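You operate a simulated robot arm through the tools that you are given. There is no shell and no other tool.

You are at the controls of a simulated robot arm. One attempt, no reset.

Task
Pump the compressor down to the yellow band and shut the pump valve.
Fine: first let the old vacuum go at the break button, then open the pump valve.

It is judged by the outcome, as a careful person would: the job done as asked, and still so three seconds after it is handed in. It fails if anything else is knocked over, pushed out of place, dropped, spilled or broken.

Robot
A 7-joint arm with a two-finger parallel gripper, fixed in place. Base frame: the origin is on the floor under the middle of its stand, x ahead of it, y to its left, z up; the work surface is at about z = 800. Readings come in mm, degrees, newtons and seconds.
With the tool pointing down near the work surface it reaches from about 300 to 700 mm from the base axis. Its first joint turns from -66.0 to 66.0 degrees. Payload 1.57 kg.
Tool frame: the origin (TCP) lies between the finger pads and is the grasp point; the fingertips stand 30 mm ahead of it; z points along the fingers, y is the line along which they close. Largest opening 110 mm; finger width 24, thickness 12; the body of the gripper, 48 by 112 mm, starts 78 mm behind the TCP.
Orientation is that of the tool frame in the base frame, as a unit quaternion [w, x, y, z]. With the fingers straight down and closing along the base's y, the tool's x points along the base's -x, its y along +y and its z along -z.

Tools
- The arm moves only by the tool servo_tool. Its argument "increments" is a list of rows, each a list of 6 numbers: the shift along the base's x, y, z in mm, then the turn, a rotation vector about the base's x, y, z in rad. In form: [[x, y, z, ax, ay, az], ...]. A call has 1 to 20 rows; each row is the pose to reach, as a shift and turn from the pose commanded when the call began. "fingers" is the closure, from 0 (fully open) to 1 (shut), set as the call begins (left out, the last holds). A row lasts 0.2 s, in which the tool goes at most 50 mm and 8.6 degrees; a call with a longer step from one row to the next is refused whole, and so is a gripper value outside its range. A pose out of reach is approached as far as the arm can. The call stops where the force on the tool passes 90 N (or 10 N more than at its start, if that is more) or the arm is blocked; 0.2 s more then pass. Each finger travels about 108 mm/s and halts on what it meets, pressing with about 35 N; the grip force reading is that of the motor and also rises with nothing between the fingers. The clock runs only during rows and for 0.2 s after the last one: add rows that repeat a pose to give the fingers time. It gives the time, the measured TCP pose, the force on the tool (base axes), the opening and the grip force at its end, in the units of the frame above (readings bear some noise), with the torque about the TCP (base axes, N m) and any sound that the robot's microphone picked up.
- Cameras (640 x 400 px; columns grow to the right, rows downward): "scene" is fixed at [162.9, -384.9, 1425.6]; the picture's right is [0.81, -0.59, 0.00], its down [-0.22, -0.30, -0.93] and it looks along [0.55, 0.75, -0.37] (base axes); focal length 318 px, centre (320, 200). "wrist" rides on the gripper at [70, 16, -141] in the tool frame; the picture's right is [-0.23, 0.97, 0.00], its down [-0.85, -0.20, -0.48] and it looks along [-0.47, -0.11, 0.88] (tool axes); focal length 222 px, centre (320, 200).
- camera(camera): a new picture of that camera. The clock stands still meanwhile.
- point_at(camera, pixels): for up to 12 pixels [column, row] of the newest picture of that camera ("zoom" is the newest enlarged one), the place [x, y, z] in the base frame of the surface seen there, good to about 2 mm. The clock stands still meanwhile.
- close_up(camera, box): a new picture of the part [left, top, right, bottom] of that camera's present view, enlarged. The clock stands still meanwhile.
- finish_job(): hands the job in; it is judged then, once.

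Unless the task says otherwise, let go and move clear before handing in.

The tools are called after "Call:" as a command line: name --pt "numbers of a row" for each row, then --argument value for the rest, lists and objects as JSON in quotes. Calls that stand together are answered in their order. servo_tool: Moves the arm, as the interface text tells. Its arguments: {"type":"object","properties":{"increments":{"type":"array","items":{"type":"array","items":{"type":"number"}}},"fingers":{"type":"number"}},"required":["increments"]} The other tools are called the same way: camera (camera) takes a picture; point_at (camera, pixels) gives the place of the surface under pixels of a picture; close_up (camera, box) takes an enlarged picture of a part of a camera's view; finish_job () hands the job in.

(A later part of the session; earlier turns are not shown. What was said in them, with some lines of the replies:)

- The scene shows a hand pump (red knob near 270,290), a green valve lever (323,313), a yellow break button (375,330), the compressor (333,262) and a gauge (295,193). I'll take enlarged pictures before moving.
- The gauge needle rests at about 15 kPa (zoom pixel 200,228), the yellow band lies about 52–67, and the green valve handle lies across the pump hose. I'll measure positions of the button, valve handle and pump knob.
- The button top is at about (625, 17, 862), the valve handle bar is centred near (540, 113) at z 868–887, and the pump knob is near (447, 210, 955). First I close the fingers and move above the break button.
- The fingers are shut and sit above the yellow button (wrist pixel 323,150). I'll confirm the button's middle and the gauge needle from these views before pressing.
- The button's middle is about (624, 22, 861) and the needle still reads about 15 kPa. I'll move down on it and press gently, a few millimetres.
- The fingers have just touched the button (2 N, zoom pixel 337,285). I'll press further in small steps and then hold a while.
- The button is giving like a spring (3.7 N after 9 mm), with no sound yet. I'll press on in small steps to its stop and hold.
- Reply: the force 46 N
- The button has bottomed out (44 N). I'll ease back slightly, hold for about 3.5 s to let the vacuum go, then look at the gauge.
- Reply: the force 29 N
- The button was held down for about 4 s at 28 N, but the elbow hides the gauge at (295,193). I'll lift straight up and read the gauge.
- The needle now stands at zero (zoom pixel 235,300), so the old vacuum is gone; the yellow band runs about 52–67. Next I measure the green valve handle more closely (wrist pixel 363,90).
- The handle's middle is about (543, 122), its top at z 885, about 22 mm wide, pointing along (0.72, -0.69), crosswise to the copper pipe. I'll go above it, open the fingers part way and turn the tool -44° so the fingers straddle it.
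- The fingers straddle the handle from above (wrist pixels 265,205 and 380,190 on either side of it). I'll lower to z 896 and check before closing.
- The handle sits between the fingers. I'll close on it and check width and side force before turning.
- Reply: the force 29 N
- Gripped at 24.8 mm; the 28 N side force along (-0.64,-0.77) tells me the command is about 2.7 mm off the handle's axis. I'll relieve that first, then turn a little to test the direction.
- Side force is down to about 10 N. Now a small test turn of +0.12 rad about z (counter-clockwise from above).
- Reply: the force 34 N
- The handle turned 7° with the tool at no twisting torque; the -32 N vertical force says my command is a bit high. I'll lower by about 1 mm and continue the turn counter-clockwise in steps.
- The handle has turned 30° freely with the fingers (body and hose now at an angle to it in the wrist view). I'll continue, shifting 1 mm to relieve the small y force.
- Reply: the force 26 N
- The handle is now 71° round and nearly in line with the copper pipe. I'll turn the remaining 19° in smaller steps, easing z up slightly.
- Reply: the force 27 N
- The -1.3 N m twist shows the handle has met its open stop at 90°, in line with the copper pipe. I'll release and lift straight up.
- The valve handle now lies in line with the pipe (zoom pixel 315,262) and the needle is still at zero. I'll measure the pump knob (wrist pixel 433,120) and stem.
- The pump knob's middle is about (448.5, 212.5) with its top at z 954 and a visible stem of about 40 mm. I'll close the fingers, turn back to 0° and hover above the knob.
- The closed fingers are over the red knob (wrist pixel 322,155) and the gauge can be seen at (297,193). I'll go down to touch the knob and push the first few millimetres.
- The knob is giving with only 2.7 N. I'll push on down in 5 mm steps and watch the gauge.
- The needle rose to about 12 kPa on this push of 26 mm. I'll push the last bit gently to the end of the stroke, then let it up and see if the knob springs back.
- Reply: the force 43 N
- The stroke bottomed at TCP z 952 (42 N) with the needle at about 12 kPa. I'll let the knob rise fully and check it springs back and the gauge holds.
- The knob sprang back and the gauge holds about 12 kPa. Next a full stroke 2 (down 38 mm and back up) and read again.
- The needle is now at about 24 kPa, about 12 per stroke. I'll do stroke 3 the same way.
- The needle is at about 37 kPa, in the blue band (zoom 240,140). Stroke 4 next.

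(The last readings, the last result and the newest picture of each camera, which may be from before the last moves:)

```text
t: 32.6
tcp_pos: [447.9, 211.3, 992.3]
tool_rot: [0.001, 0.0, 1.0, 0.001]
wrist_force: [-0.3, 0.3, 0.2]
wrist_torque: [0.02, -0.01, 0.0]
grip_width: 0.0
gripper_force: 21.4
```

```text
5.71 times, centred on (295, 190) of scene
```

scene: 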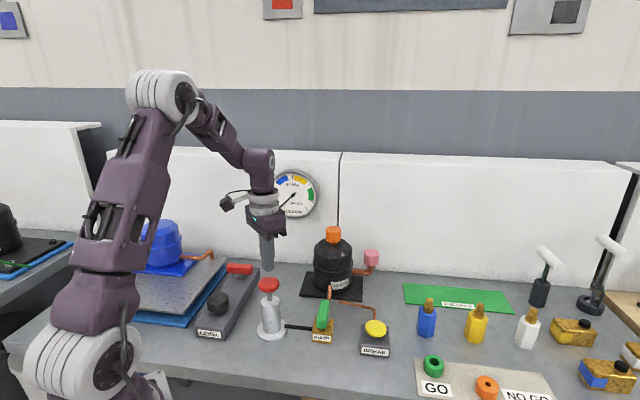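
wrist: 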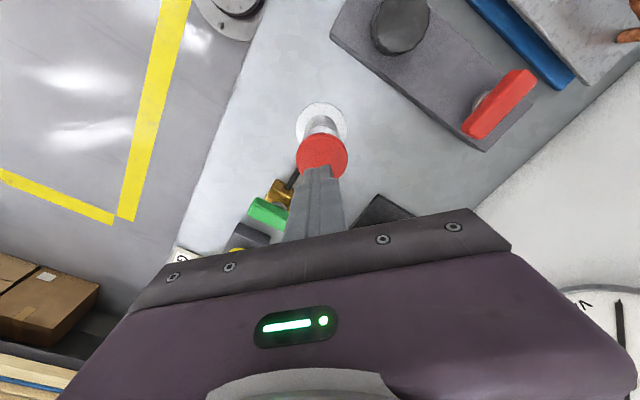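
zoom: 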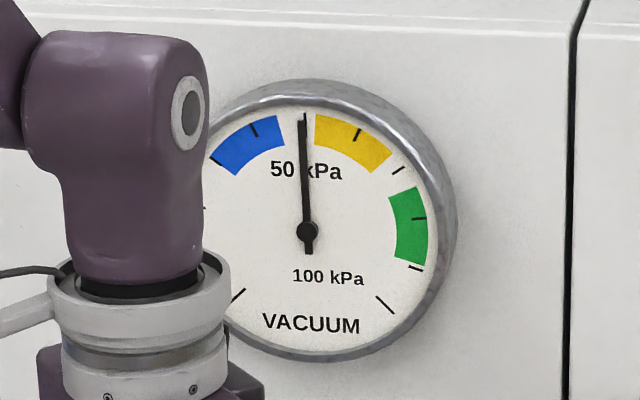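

The needle is at about 49 kPa, just short of yellow; one more stroke should give about 61, mid-band. Stroke 5.

Call:
servo_tool --pt "0 0 -10 0 0 0" --pt "0 0 -20 0 0 0" --pt "0 0 -30 0 0 0" --pt "0 0 -38 0 0 0" --pt "0 0 -38 0 0 0" --pt "0 0 -26 0 0 0" --pt "0 0 -13 0 0 0" --pt "0 0 0 0 0 0" --pt "0 0 0 0 0 0"

Call:
close_up --camera "scene" --box '[255, 155, 335, 225]'

```text
t: 34.6
tcp_pos: [445.1, 212.9, 992.3]
tool_rot: [-0.001, 0.0, 1.0, 0.001]
wrist_force: [-0.2, 0.4, -0.9]
wrist_torque: [0.03, 0.0, 0.0]
grip_width: 0.0
gripper_force: 21.1
```

```text
5.71 times, centred on (295, 190) of scene
```

zoom: 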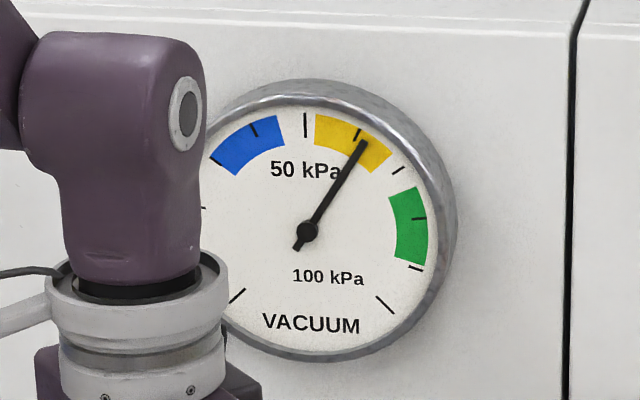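

The needle is at about 62 kPa, in the middle of the yellow band (zoom 360,145). Now I lift clear of the knob, go back over the valve handle and turn the tool +45° to match it.

Call:
servo_tool --pt "0 0 35 0 0 0" --pt "10 -10 60 0 0 0.1" --pt "27 -26 60 0 0 0.24" --pt "44 -43 55 0 0 0.38" --pt "61 -60 45 0 0 0.52" --pt "78 -76 35 0 0 0.66" --pt "94.5 -92.5 20 0 0 0.78" --pt "94.5 -92.5 8 0 0 0.786" --fingers 1.0

Call:
servo_tool --pt "0 0 0 0 0 0" --pt "0 0 0 0 0 0" --fingers 0.45

Call:
camera --camera "wrist"

Call:
close_up --camera "scene" --box '[230, 210, 420, 370]'

Call:
close_up --camera "scene" --box '[255, 155, 335, 225]'

```text
t: 36.4
tcp_pos: [542.0, 119.4, 999.5]
tool_rot: [0.0, -0.383, 0.924, 0.0]
wrist_force: [0.2, -0.2, -0.1]
wrist_torque: [0.02, -0.01, -0.01]
grip_width: 0.0
gripper_force: 21.3
```

```text
t: 37.0
tcp_pos: [542.4, 120.1, 999.2]
tool_rot: [0.0, -0.383, 0.924, -0.001]
wrist_force: [0.6, -0.4, 0.5]
wrist_torque: [0.01, 0.01, -0.02]
grip_width: 60.6
gripper_force: 0.0
```

```text
taken
```

wrist: 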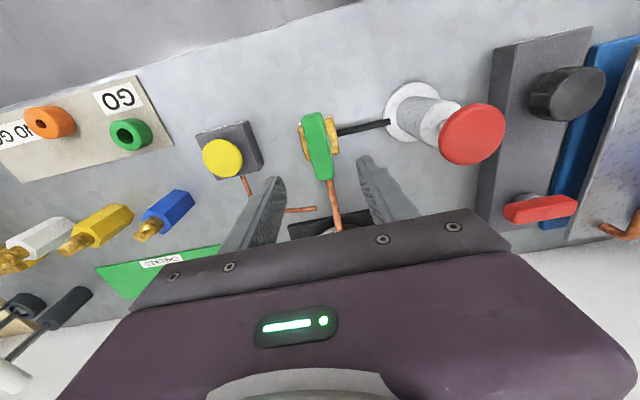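

```text
2.50 times, centred on (325, 290) of scene
```

zoom: 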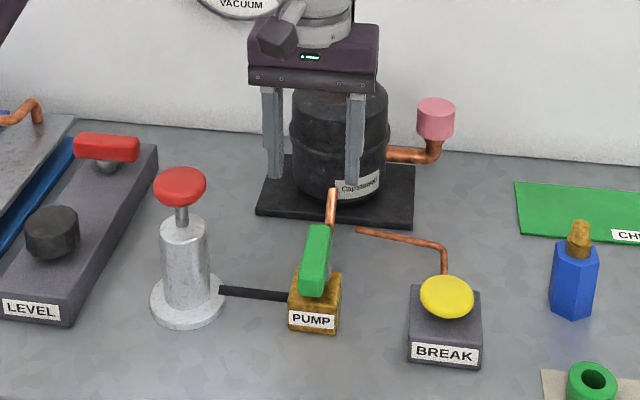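

```text
5.71 times, centred on (295, 190) of scene
```

zoom: 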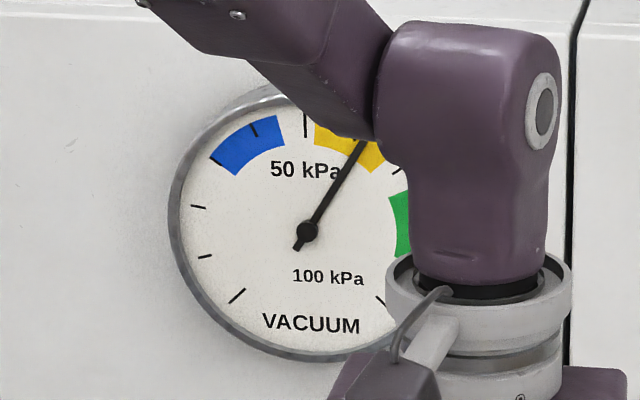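

The needle is still mid-yellow and the fingers straddle the handle from above. I'll lower to z 896 and grip it.

Call:
servo_tool --pt "0 0 -35 0 0 0" --pt "0 0 -65 0 0 0" --pt "0 0 -90 0 0 0" --pt "0 0 -104 0 0 0"

Call:
servo_tool --pt "0 0 0 0 0 0" --pt "0 0 0 0 0 0" --pt "0 0 0 0 0 0" --fingers 1.0

Call:
camera --camera "wrist"

```text
t: 38.0
tcp_pos: [541.4, 122.0, 895.9]
tool_rot: [-0.001, -0.383, 0.924, 0.0]
wrist_force: [1.0, 0.5, -0.6]
wrist_torque: [-0.02, 0.0, 0.01]
grip_width: 60.5
gripper_force: 0.0
```

```text
t: 38.8
tcp_pos: [543.3, 119.4, 895.6]
tool_rot: [0.002, -0.382, 0.924, -0.001]
wrist_force: [24.0, -21.0, -15.3]
wrist_torque: [0.52, -0.96, -0.02]
grip_width: 25.1
gripper_force: 36.9
```

```text
taken
```

wrist: 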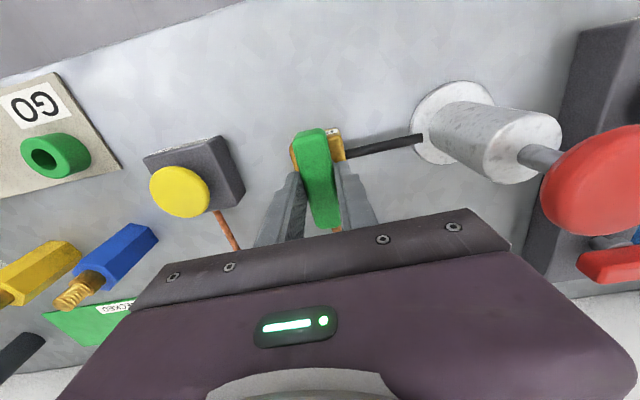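

Gripped at 25 mm with a side force of (24,-21) N, so I'll shift about 2 mm that way to relieve it and then turn clockwise in steps.

Call:
servo_tool --pt "1.8 -1.6 -0.5 0 0 0" --pt "1.8 -1.6 -0.5 0 0 -0.1" --pt "1.8 -1.6 -0.5 0 0 -0.2" --pt "1.8 -1.6 -0.5 0 0 -0.3" --pt "1.8 -1.6 -0.5 0 0 -0.4"

Call:
camera --camera "wrist"

```text
t: 40.0
tcp_pos: [542.2, 120.0, 896.0]
tool_rot: [0.001, -0.191, 0.982, 0.001]
wrist_force: [4.9, -2.9, 27.0]
wrist_torque: [-0.45, 0.5, 0.0]
grip_width: 25.0
gripper_force: 36.7
```

```text
taken
```

wrist: 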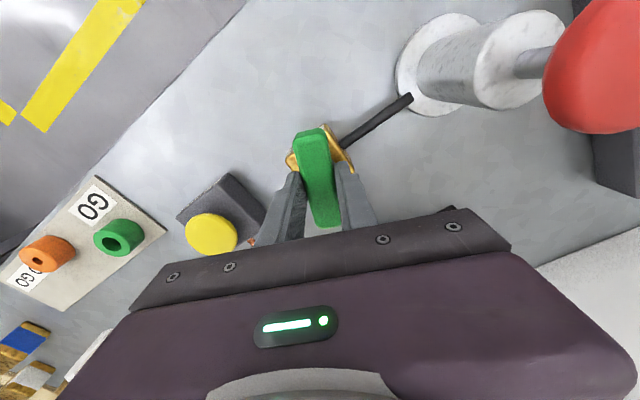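

The handle is turning with the fingers (tool now at about +22°), side forces are small and z force is 27 N, so I'll ease up by 0.7 mm and keep turning clockwise.

Call:
servo_tool --pt "0 0 0.7 0 0 -0.1" --pt "0 0 0.7 0 0 -0.22" --pt "0 0 0.7 0 0 -0.34" --pt "0 0 0.7 0 0 -0.46" --pt "0 0 0.7 0 0 -0.58" --pt "0 0 0.7 0 0 -0.7"

Call:
camera --camera "wrist"

```text
t: 41.4
tcp_pos: [543.8, 120.3, 896.3]
tool_rot: [0.0, 0.158, 0.987, 0.001]
wrist_force: [0.1, 24.5, -5.7]
wrist_torque: [0.66, 0.45, 0.07]
grip_width: 24.9
gripper_force: 36.8
```

```text
taken
```

wrist: 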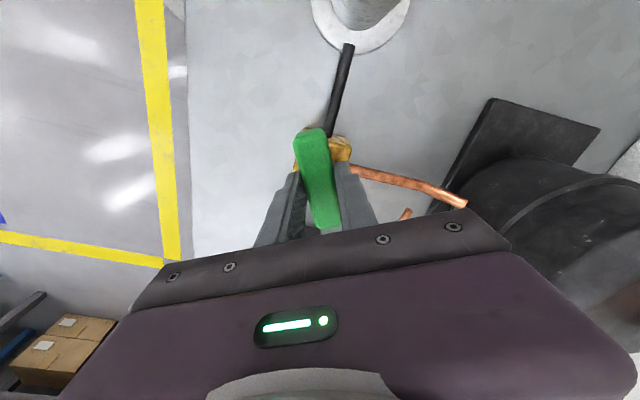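

Now at -18°; y force of 24 N says shift about +1.8 mm in y. I'll turn the remaining 26° to the shut stop.

Call:
servo_tool --pt "0 1.8 -0.2 0 0 -0.1" --pt "0 1.8 -0.2 0 0 -0.2" --pt "0 1.8 -0.2 0 0 -0.3" --pt "0 1.8 -0.2 0 0 -0.38" --pt "0 1.8 -0.2 0 0 -0.43" --pt "0 1.8 -0.2 0 0 -0.46"

Call:
camera --camera "wrist"

```text
t: 42.8
tcp_pos: [544.0, 122.3, 895.7]
tool_rot: [0.0, 0.378, 0.926, 0.0]
wrist_force: [-4.8, 19.6, 4.9]
wrist_torque: [0.92, 0.9, 0.05]
grip_width: 25.1
gripper_force: 36.2
```

```text
taken
```

wrist: 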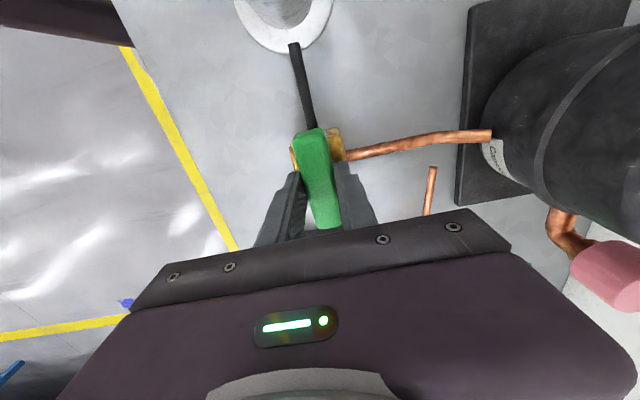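

The handle is at -44.4°, where it began, with no stop torque yet. I'll nudge a little further to feel the shut stop.

Call:
servo_tool --pt "0 0 0 0 0 -0.025" --pt "0 0 0 0 0 -0.05"

```text
t: 43.4
tcp_pos: [544.2, 119.7, 895.8]
tool_rot: [0.0, 0.4, 0.916, -0.001]
wrist_force: [-4.8, 16.8, 3.3]
wrist_torque: [0.4, 0.26, 1.26]
grip_width: 25.5
gripper_force: 37.1
```

A 1.26 N m reaction shows the handle is at its shut stop. I'll open the fingers and lift straight up.

Call:
servo_tool --pt "0 0 0 0 0 0" --pt "0 0 0 0 0 0" --pt "0 0 0 0 0 0" --fingers 0.45

Call:
servo_tool --pt "0 0 30 0 0 0" --pt "0 0 70 0 0 0" --pt "0 0 115 0 0 0" --pt "0 0 160 0 0 0" --pt "-30 -20 195 0 0 0.1" --pt "-65 -45 220 0 0 0.2" --pt "-100 -65 240 0 0 0.3"

Call:
camera --camera "scene"

Call:
close_up --camera "scene" --box '[230, 210, 420, 370]'

Call:
close_up --camera "scene" --box '[255, 155, 335, 225]'

Call:
camera --camera "wrist"

```text
t: 44.2
tcp_pos: [542.9, 120.1, 896.1]
tool_rot: [0.0, 0.4, 0.917, 0.0]
wrist_force: [-0.3, 0.1, -0.4]
wrist_torque: [-0.01, 0.01, -0.01]
grip_width: 60.5
gripper_force: 0.1
```

```text
refused: row 5 steps farther than a row can; nothing moved
```

```text
taken
```

scene: 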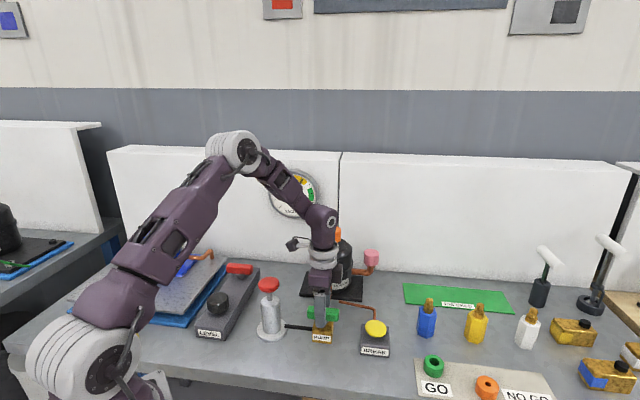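

```text
2.50 times, centred on (325, 290) of scene
```

zoom: 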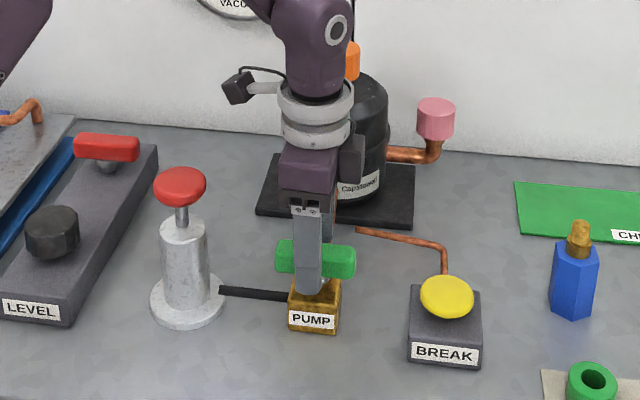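

```text
5.71 times, centred on (295, 190) of scene
```

zoom: 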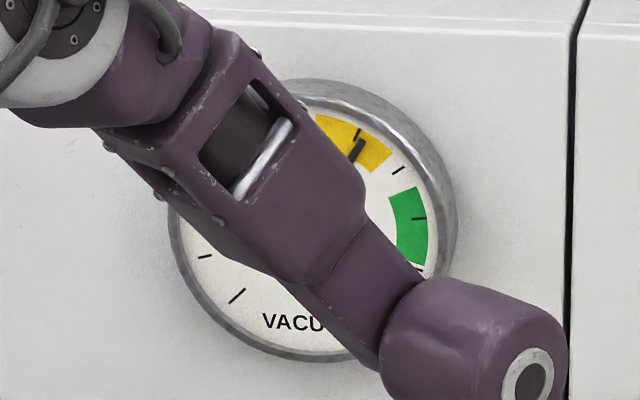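

```text
taken
```

wrist: 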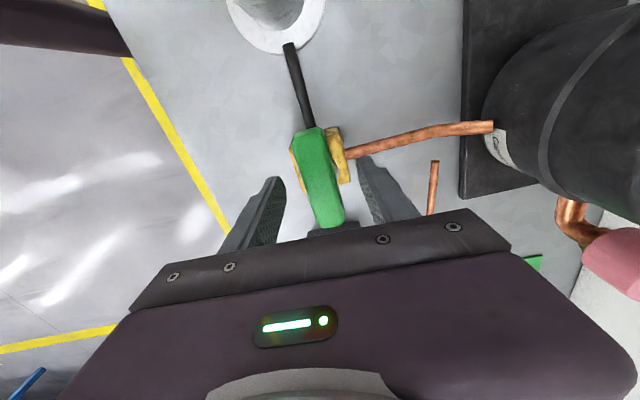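

The lift was refused for one too-long step, but the fingers are open, the handle lies crosswise again and the needle tip is still mid-yellow (zoom 358,145). I'll lift with shorter steps.

Call:
servo_tool --pt "0 0 25 0 0 0" --pt "0 0 60 0 0 0" --pt "0 0 100 0 0 0" --pt "0 0 140 0 0 0" --pt "-20 -15 170 0 0 0.1" --pt "-45 -30 195 0 0 0.2" --pt "-70 -45 220 0 0 0.3" --pt "-95 -60 240 0 0 0.4" --pt "-95 -60 240 0 0 0.4"

Call:
camera --camera "scene"

Call:
close_up --camera "scene" --box '[230, 210, 420, 370]'

Call:
close_up --camera "scene" --box '[255, 155, 335, 225]'

Call:
camera --camera "wrist"

```text
t: 46.2
tcp_pos: [451.1, 61.0, 1136.1]
tool_rot: [0.0, 0.209, 0.978, 0.0]
wrist_force: [-0.2, -0.3, -0.5]
wrist_torque: [0.02, 0.01, -0.02]
grip_width: 60.7
gripper_force: 0.0
```

```text
taken
```

scene: 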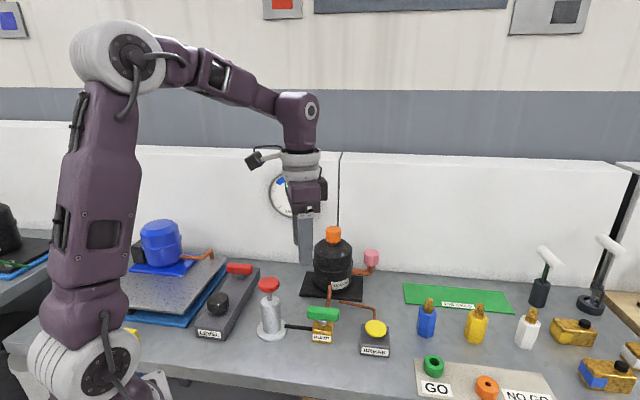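

```text
2.50 times, centred on (325, 290) of scene
```

zoom: 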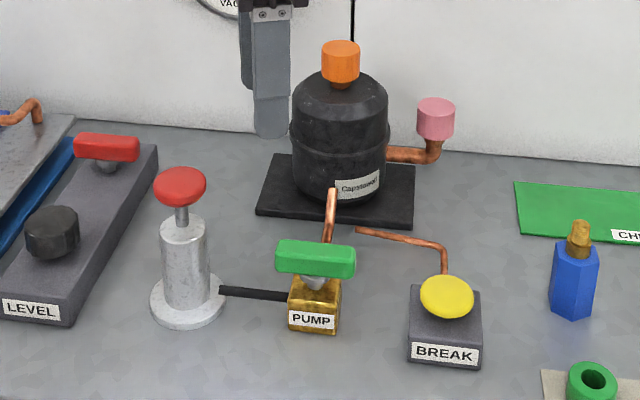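

```text
5.71 times, centred on (295, 190) of scene
```

zoom: 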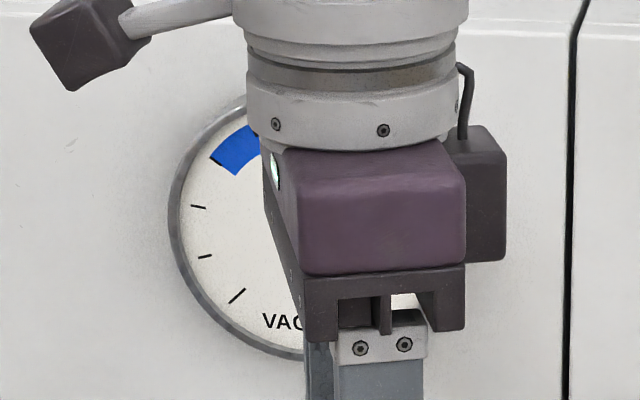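

```text
taken
```

wrist: 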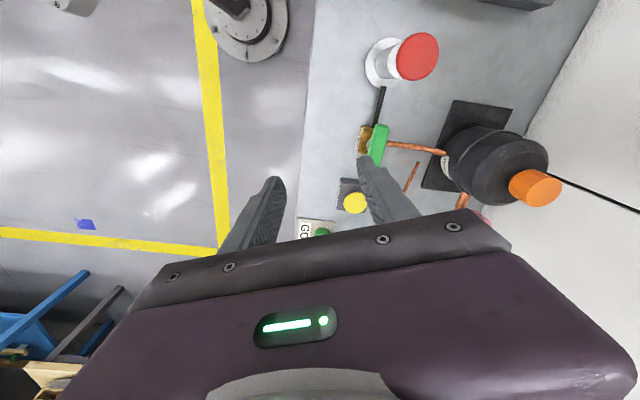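

The valve handle is crosswise again just as at the start and everything stands in place, but the hand hides the gauge. I'll move the arm aside to the right at height and wait a few seconds to check the needle holds.

Call:
servo_tool --pt "20 -35 0 0 0 0" --pt "40 -70 0 0 0 0" --pt "60 -105 0 0 0 0" --pt "75 -140 0 0 0 0" --pt "75 -140 0 0 0 0" --pt "75 -140 0 0 0 0" --pt "75 -140 0 0 0 0" --pt "75 -140 0 0 0 0" --pt "75 -140 0 0 0 0" --pt "75 -140 0 0 0 0" --pt "75 -140 0 0 0 0" --pt "75 -140 0 0 0 0" --pt "75 -140 0 0 0 0" --pt "75 -140 0 0 0 0" --pt "75 -140 0 0 0 0" --pt "75 -140 0 0 0 0"

Call:
camera --camera "scene"

Call:
close_up --camera "scene" --box '[255, 155, 335, 225]'

```text
t: 49.6
tcp_pos: [523.3, -77.2, 1134.2]
tool_rot: [0.001, 0.21, 0.978, 0.0]
wrist_force: [-0.3, 0.6, 0.1]
wrist_torque: [0.02, 0.03, 0.01]
grip_width: 60.5
gripper_force: 0.1
```

```text
taken
```

scene: 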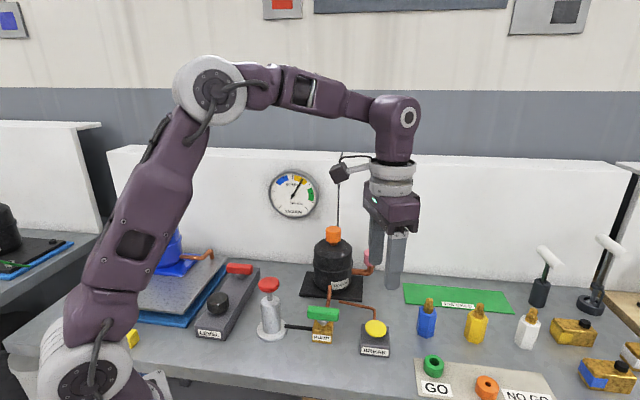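

```text
5.71 times, centred on (295, 190) of scene
```

zoom: 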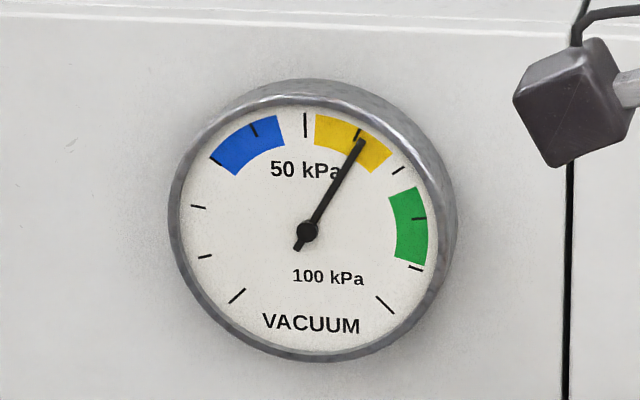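

More than 5 s after the valve was shut, the needle still holds at about 61 kPa in the middle of the yellow band (zoom 360,145). The handle is at its shut stop, nothing else has moved and the arm is clear, so I'm handing the job in.

Call:
finish_job

```text
The job is handed in.
```

The compressor is pumped down to the yellow band, the pump valve is shut, and I've handed the job in. The gauge read about 61 kPa, mid-band, and hadn't dropped more than 5 seconds after I shut the valve.

- **Old vacuum:** I held the break button down for about 4 seconds. The needle fell from about 15 kPa to zero.
- **Valve open:** I turned the green handle 90° until it met its stop, in line with the copper pipe.
- **Pumping:** Five full strokes at about 12 kPa each brought the needle to about 62 kPa.
- **Valve shut:** I turned the handle back to its stop, crosswise to the pipe as it was at the start.

The arm has let go and is clear of the equipment. Nothing else looked moved or knocked over in the last picture.
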